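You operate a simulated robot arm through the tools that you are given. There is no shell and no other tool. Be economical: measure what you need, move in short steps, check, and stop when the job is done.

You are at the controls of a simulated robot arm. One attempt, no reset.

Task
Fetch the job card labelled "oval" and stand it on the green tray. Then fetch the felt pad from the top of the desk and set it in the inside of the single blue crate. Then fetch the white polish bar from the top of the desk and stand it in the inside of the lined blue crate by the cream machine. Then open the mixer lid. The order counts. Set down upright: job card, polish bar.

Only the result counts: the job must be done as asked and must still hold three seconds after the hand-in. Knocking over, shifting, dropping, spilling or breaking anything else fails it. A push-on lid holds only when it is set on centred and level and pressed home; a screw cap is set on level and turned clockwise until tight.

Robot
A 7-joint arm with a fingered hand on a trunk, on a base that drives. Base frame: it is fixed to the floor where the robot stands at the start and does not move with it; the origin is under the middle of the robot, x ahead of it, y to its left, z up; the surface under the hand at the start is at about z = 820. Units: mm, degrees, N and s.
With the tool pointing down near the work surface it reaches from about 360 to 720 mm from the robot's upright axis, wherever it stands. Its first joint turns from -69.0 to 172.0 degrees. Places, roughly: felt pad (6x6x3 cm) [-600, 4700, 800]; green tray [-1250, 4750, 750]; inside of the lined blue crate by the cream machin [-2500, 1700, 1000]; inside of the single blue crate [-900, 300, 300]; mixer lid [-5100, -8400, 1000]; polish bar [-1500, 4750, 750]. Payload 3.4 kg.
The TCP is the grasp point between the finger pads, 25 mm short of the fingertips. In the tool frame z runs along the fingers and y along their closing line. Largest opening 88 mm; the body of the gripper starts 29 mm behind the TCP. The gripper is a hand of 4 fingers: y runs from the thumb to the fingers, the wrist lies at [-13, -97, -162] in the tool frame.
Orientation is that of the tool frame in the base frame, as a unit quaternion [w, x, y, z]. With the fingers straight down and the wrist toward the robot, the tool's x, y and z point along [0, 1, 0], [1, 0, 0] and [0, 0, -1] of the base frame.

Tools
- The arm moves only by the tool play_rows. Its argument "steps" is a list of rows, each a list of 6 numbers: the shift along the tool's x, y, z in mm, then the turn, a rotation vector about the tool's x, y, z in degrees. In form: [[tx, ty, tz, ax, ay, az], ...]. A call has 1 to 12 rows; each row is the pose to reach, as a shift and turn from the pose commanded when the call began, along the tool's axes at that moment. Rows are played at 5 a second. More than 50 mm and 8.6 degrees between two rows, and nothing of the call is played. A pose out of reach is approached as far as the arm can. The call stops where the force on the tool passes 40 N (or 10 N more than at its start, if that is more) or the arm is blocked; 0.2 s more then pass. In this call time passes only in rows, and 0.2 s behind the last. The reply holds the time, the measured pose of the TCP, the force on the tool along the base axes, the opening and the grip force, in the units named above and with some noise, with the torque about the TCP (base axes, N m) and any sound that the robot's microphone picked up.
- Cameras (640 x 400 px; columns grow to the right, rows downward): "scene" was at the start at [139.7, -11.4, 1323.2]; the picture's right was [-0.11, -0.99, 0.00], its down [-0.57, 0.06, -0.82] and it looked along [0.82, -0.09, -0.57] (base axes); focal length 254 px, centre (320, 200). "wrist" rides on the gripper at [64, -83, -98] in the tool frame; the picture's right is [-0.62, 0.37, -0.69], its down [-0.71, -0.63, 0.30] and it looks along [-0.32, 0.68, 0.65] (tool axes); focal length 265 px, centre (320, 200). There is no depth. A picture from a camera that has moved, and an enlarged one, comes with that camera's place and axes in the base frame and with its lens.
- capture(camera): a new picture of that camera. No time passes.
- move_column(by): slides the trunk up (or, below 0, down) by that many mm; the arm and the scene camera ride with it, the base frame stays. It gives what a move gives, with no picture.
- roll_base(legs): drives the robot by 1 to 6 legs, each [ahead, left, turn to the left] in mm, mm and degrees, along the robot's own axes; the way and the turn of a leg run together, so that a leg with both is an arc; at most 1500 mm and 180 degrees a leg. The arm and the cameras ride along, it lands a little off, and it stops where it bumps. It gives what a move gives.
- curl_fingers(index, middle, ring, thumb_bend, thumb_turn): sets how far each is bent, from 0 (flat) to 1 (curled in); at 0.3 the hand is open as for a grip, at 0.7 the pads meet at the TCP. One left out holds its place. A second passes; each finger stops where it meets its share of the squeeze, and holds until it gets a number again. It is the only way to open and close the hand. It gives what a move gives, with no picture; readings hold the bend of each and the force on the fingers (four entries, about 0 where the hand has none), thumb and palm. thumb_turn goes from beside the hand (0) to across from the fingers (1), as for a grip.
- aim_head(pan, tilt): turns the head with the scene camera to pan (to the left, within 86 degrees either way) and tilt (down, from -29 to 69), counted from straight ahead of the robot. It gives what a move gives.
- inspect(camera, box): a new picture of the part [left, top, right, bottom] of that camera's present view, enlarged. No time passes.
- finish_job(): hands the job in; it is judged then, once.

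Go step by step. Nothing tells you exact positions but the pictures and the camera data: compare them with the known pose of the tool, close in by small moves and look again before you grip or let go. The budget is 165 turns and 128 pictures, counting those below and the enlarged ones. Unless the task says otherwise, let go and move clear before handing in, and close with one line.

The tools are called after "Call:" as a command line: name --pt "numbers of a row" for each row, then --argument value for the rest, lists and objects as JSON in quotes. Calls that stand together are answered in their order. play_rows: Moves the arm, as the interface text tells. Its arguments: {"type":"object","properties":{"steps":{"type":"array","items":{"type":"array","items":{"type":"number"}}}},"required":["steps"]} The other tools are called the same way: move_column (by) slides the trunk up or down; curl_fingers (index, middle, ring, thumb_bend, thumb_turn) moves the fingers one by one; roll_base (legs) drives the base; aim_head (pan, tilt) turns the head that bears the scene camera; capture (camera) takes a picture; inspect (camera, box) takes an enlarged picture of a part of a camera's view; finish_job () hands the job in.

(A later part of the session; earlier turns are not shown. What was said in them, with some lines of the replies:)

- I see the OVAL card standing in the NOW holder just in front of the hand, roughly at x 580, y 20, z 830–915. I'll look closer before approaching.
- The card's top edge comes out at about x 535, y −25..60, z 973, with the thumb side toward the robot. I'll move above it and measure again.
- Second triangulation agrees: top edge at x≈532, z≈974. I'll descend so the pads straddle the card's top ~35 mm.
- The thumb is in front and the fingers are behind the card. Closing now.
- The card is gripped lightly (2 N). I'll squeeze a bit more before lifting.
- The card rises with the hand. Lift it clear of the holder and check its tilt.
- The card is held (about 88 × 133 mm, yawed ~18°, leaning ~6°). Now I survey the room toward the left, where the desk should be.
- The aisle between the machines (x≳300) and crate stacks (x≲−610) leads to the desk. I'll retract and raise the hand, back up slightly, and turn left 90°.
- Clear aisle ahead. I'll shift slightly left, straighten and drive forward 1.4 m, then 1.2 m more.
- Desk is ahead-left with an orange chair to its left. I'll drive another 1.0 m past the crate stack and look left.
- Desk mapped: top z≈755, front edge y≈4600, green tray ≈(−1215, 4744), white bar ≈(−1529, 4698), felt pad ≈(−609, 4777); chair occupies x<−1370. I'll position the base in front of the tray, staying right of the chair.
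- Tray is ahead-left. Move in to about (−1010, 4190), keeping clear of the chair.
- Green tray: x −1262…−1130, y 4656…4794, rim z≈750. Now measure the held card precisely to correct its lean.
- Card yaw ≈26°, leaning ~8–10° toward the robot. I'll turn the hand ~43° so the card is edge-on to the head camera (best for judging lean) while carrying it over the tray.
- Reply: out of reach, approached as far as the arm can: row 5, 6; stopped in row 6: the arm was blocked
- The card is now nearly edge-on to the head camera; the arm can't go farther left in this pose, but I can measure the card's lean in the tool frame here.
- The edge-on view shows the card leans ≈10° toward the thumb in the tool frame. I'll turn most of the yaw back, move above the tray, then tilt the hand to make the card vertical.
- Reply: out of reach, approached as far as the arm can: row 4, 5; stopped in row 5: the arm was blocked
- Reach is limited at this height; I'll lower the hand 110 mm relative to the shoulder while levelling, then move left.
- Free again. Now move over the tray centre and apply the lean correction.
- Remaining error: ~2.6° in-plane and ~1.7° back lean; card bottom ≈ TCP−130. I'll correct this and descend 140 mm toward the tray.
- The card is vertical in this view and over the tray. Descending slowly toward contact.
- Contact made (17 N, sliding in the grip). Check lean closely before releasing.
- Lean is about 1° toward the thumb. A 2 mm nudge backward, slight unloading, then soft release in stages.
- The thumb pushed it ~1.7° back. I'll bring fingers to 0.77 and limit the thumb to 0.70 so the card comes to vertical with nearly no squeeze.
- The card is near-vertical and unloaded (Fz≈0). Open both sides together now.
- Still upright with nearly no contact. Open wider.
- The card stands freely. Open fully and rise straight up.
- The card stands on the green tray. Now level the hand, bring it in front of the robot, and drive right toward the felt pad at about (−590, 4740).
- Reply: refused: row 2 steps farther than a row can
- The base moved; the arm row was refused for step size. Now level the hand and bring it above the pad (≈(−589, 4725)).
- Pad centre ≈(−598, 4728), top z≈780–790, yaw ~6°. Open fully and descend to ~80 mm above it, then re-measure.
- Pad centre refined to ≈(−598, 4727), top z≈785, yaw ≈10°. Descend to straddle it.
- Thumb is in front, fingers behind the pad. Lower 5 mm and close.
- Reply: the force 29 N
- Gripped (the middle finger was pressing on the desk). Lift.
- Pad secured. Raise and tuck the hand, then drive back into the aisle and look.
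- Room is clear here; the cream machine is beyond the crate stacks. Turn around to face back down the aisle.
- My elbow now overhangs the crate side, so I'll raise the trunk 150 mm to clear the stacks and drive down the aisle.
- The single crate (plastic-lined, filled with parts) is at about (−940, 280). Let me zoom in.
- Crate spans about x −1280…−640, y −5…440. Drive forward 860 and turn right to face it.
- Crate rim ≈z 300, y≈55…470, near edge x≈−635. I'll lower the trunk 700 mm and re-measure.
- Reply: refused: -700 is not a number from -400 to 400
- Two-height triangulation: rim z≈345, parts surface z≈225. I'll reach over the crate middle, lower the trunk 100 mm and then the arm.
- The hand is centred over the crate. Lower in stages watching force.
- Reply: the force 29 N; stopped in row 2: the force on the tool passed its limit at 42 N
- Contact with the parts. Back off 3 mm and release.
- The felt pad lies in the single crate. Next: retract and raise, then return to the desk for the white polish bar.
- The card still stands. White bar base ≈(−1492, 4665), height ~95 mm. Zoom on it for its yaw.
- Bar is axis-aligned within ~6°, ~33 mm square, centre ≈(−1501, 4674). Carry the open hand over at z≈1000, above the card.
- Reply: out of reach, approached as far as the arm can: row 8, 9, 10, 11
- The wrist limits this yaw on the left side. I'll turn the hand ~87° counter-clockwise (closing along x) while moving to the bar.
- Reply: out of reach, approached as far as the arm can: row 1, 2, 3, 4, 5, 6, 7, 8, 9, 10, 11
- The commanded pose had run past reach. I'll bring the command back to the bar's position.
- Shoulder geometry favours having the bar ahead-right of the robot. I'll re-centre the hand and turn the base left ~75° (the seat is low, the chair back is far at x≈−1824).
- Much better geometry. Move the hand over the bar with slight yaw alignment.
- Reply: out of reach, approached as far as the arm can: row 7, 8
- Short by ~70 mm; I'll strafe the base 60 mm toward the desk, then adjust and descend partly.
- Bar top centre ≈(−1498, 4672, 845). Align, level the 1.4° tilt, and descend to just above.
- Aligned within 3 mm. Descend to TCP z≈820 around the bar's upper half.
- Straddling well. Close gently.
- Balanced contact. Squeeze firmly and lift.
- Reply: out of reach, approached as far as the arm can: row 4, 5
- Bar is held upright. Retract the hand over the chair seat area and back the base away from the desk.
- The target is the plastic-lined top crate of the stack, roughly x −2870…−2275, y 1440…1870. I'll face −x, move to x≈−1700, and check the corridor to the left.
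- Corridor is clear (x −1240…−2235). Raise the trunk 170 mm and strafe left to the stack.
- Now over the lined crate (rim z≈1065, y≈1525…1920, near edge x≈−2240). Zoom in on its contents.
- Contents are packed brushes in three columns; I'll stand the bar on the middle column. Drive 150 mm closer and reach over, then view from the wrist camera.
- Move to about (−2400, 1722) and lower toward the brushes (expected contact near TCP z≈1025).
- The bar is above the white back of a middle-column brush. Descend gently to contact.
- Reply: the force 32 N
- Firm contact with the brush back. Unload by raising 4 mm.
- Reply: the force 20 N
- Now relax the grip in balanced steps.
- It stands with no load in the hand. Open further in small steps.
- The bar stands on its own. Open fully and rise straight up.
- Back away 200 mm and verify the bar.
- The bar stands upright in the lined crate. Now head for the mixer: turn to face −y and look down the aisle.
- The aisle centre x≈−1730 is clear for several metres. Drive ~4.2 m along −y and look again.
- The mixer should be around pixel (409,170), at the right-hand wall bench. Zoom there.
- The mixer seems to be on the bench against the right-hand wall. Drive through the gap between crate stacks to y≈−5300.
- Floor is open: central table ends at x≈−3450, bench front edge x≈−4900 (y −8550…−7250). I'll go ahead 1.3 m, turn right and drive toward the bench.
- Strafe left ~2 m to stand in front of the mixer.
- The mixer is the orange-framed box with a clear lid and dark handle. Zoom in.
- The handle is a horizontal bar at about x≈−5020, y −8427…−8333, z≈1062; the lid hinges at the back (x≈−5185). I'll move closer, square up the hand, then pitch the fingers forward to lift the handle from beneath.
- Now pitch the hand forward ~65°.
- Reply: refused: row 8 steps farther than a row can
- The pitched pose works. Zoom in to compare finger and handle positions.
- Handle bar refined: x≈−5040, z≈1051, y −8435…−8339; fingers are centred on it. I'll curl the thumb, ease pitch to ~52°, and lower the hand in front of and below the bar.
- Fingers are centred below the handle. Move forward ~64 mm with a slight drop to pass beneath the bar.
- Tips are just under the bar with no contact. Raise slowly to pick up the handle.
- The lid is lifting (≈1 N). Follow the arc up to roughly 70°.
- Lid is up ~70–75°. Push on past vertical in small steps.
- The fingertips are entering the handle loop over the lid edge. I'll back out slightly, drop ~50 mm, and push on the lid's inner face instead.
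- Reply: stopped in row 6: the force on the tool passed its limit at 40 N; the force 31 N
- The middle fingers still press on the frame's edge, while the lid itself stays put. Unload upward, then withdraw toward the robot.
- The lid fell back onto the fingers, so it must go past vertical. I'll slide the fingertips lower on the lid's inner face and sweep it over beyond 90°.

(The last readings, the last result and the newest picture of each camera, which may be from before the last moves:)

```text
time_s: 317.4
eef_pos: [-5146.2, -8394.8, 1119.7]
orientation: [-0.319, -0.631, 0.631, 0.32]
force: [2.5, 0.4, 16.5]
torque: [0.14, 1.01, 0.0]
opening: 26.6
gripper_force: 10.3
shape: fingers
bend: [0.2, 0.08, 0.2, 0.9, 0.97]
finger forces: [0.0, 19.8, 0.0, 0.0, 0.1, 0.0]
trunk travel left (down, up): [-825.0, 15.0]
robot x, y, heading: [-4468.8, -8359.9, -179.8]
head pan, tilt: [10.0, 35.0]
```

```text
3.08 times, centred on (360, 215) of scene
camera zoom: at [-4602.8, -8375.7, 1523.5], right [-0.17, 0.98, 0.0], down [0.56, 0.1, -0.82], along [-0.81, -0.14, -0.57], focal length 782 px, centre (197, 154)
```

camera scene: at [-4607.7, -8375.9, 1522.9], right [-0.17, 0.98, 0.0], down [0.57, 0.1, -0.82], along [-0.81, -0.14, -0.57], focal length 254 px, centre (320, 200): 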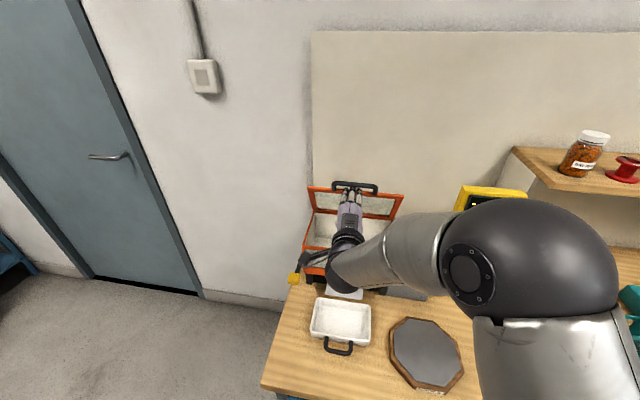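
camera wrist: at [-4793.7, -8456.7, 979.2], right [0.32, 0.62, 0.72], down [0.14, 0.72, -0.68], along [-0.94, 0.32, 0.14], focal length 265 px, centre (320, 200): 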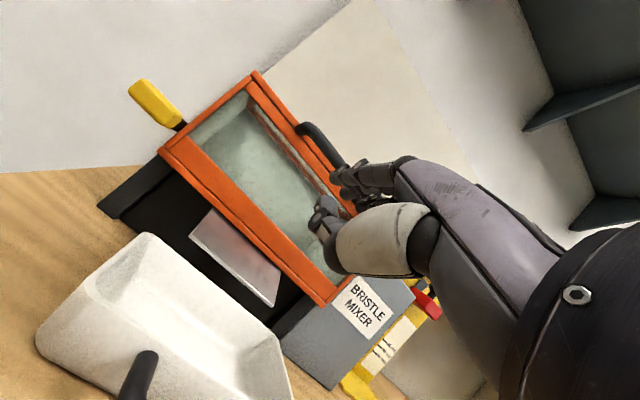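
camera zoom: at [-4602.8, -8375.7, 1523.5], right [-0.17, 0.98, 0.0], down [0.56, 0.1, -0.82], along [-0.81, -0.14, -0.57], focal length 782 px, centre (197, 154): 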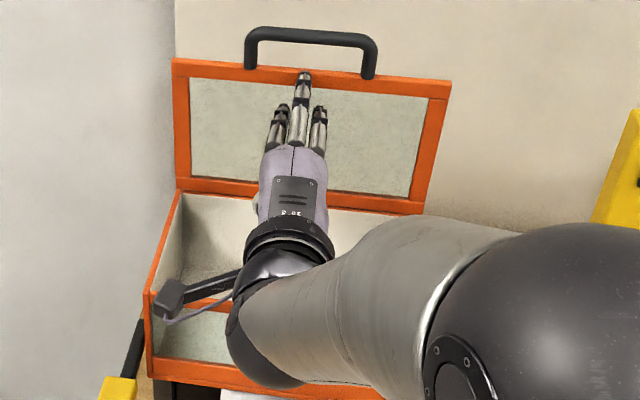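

The lid is in the same fully-open position as before (its stop); the middle fingertip is over the frame edge inside the loop and would drag it. I'll unload ~10 mm and slide the hand out exactly along the finger axis.

Call:
play_rows --pt "0 5 0 0 0 0" --pt "0 9 0 0 0 0" --pt "0 9 -12 0 0 0" --pt "0 9 -25 0 0 0" --pt "0 9 -40 0 0 0"

Call:
inspect --camera "scene" --box '[280, 150, 440, 280]'

```text
time_s: 318.6
eef_pos: [-5119.4, -8395.0, 1146.2]
orientation: [0.316, 0.634, -0.631, -0.317]
force: [1.6, 0.0, 1.7]
torque: [-0.03, 0.09, -0.05]
opening: 26.9
gripper_force: 0.7
shape: fingers
bend: [0.2, 0.18, 0.2, 0.9, 0.97]
finger forces: [0.1, 2.5, 0.0, 0.0, 0.0, 0.0]
trunk travel left (down, up): [-825.0, 15.0]
robot x, y, heading: [-4473.2, -8363.0, -180.1]
head pan, tilt: [10.0, 35.0]
```

```text
3.08 times, centred on (360, 215) of scene
camera zoom: at [-4605.8, -8375.9, 1522.9], right [-0.17, 0.98, 0.0], down [0.56, 0.1, -0.82], along [-0.81, -0.14, -0.57], focal length 782 px, centre (197, 154)
```

zoom: 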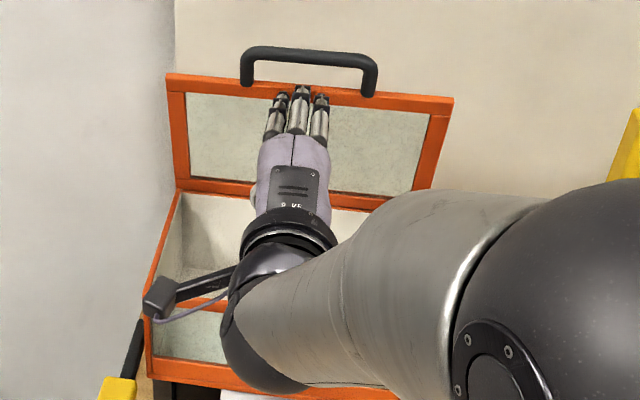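

The lid isn't past vertical yet and is resting on a finger inside the handle loop. I'll lower it under control to ~25°, so the fingers can slide fully under the lid panel itself.

Call:
play_rows --pt "0 -9.6 -22.8 0 0 0" --pt "0 -25.3 -37.3 0 0 0" --pt "0 -46.3 -45.3 0 0 0" --pt "0 -66.4 -49 0 0 0" --pt "0 -89.1 -50.9 0 0 0" --pt "0 -110 -48.9 0 0 0" --pt "0 -122.5 -47.1 0 0 0"

Call:
inspect --camera "scene" --box '[280, 170, 440, 300]'

```text
time_s: 320.2
eef_pos: [-5013.4, -8386.2, 1078.3]
orientation: [-0.321, -0.624, 0.64, 0.313]
force: [0.7, -0.2, -0.6]
torque: [0.03, 0.02, -0.05]
opening: 26.6
gripper_force: 0.0
shape: fingers
bend: [0.2, 0.2, 0.2, 0.9, 0.97]
finger forces: [0.0, 0.9, 0.1, 0.0, 0.0, 0.0]
trunk travel left (down, up): [-825.0, 15.0]
robot x, y, heading: [-4473.0, -8359.9, -179.6]
head pan, tilt: [10.0, 35.0]
```

```text
3.08 times, centred on (360, 235) of scene
camera zoom: at [-4607.1, -8376.0, 1522.9], right [-0.17, 0.98, 0.0], down [0.56, 0.1, -0.82], along [-0.81, -0.14, -0.57], focal length 782 px, centre (197, 92)
```

zoom: 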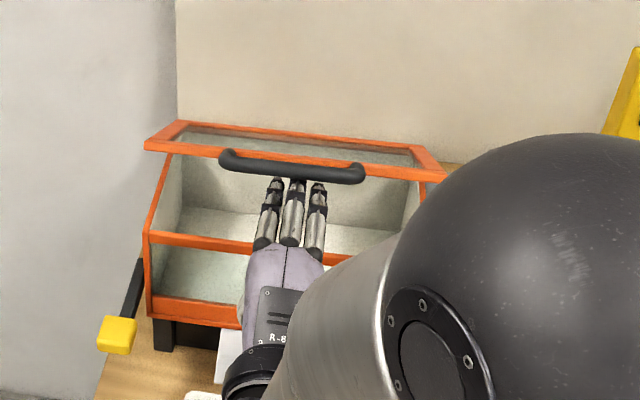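

Fingers are now below the lid plane with the bar resting on them. Slide 45 mm further under the lid along the finger axis.

Call:
play_rows --pt "0 -3 10 0 0 0" --pt "0 -3 22 0 0 0" --pt "0 -3 34 0 0 0" --pt "0 -3 45 0 0 0"

```text
time_s: 321.2
eef_pos: [-5045.1, -8394.4, 1044.8]
orientation: [0.315, 0.633, -0.631, -0.318]
force: [0.4, 0.2, -1.1]
torque: [0.0, -0.01, -0.04]
opening: 26.8
gripper_force: 0.5
shape: fingers
bend: [0.2, 0.21, 0.2, 0.9, 0.97]
finger forces: [0.1, 1.1, 0.0, 0.0, 0.1, 0.1]
trunk travel left (down, up): [-825.0, 15.0]
robot x, y, heading: [-4473.1, -8358.4, -179.9]
head pan, tilt: [10.0, 35.0]
```

Inserted freely. Now sweep the lid up and over past vertical.

Call:
play_rows --pt "0 21.6 -1.2 0 0 0" --pt "0 43.2 -2.3 0 0 0" --pt "0 60.6 1 0 0 0" --pt "0 77.8 5.6 0 0 0" --pt "0 93 14.2 0 0 0" --pt "0 106.4 25.5 0 0 0" --pt "0 117.3 38.5 0 0 0" --pt "0 126.7 52.8 0 0 0"

Call:
inspect --camera "scene" --box '[280, 150, 440, 280]'

```text
time_s: 323.0
eef_pos: [-5163.1, -8392.8, 1116.2]
orientation: [0.317, 0.633, -0.631, -0.318]
force: [-0.1, 1.0, -0.3]
torque: [-0.02, -0.02, 0.01]
opening: 26.7
gripper_force: 0.0
shape: fingers
bend: [0.2, 0.2, 0.2, 0.9, 0.97]
finger forces: [0.1, 0.0, 0.0, 0.0, 0.0, 0.0]
trunk travel left (down, up): [-825.0, 15.0]
robot x, y, heading: [-4472.6, -8358.9, -180.0]
head pan, tilt: [10.0, 35.0]
```

```text
3.08 times, centred on (360, 215) of scene
camera zoom: at [-4608.0, -8375.9, 1522.8], right [-0.17, 0.98, 0.0], down [0.57, 0.1, -0.82], along [-0.81, -0.14, -0.57], focal length 782 px, centre (197, 154)
```

zoom: 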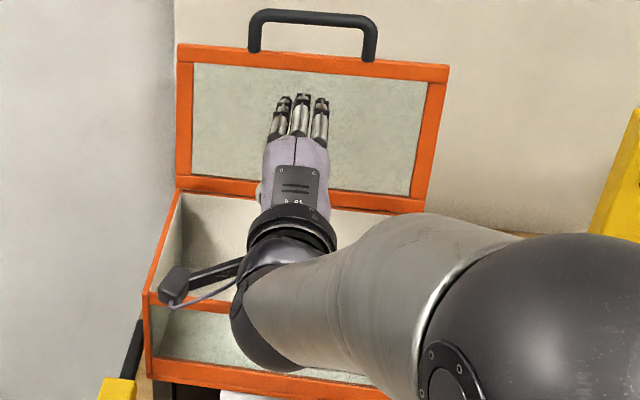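

The lid swung past vertical and no longer touches the fingers. Withdraw straight back toward the robot and verify.

Call:
play_rows --pt "0 -14.7 -26.5 0 0 0" --pt "0 -29.5 -52.9 0 0 0" --pt "0 -45.6 -84.6 0 0 0" --pt "0 -61.7 -116.2 0 0 0" --pt "0 -78.6 -147.3 0 0 0" --pt "0 -78.6 -147.3 0 0 0" --pt "0 -78.6 -147.3 0 0 0" --pt "0 -78.6 -147.3 0 0 0" --pt "0 -78.6 -147.3 0 0 0"

Call:
inspect --camera "scene" --box '[280, 150, 440, 280]'

```text
time_s: 325.0
eef_pos: [-4995.9, -8395.7, 1140.7]
orientation: [0.317, 0.633, -0.631, -0.317]
force: [0.5, 0.6, 0.1]
torque: [0.01, -0.02, 0.02]
opening: 26.7
gripper_force: 0.1
shape: fingers
bend: [0.2, 0.2, 0.2, 0.9, 0.97]
finger forces: [0.1, 0.0, 0.1, 0.0, 0.0, 0.0]
trunk travel left (down, up): [-825.0, 15.0]
robot x, y, heading: [-4471.7, -8360.4, -180.1]
head pan, tilt: [10.0, 35.0]
```

```text
3.08 times, centred on (360, 215) of scene
camera zoom: at [-4607.2, -8375.9, 1522.9], right [-0.17, 0.98, 0.0], down [0.56, 0.1, -0.82], along [-0.81, -0.14, -0.57], focal length 782 px, centre (197, 154)
```

zoom: 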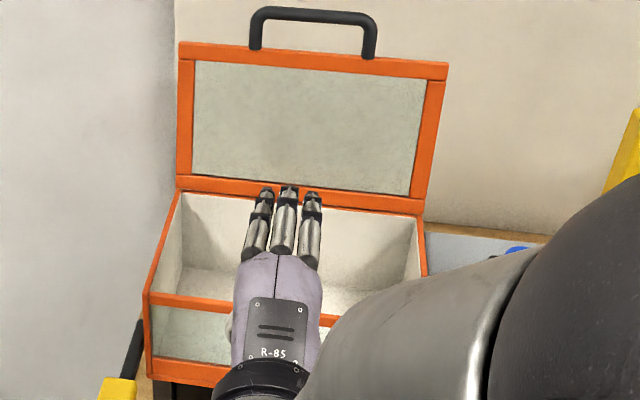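

The lid stays open on its own with the hand clear of it. Back the base away a little and hand in.

Call:
roll_base --legs '[[-200, 0, 0]]'

Call:
finish_job

```text
time_s: 326.6
eef_pos: [-4791.5, -8394.4, 1139.4]
orientation: [0.318, 0.633, -0.631, -0.317]
force: [0.8, 0.3, 0.8]
torque: [0.0, 0.02, -0.02]
opening: 26.6
gripper_force: 0.1
shape: fingers
bend: [0.2, 0.2, 0.2, 0.9, 0.97]
finger forces: [0.1, 0.1, 0.1, 0.0, 0.0, 0.0]
trunk travel left (down, up): [-825.0, 15.0]
robot x, y, heading: [-4269.1, -8358.9, 180.1]
head pan, tilt: [10.0, 35.0]
```

```text
The job is handed in.
```

I handed the job in with all four steps done in order: the oval card stands on the green tray, the felt pad is in the single blue crate, the white polish bar stands in the lined crate, and the mixer lid is open and holding by itself.
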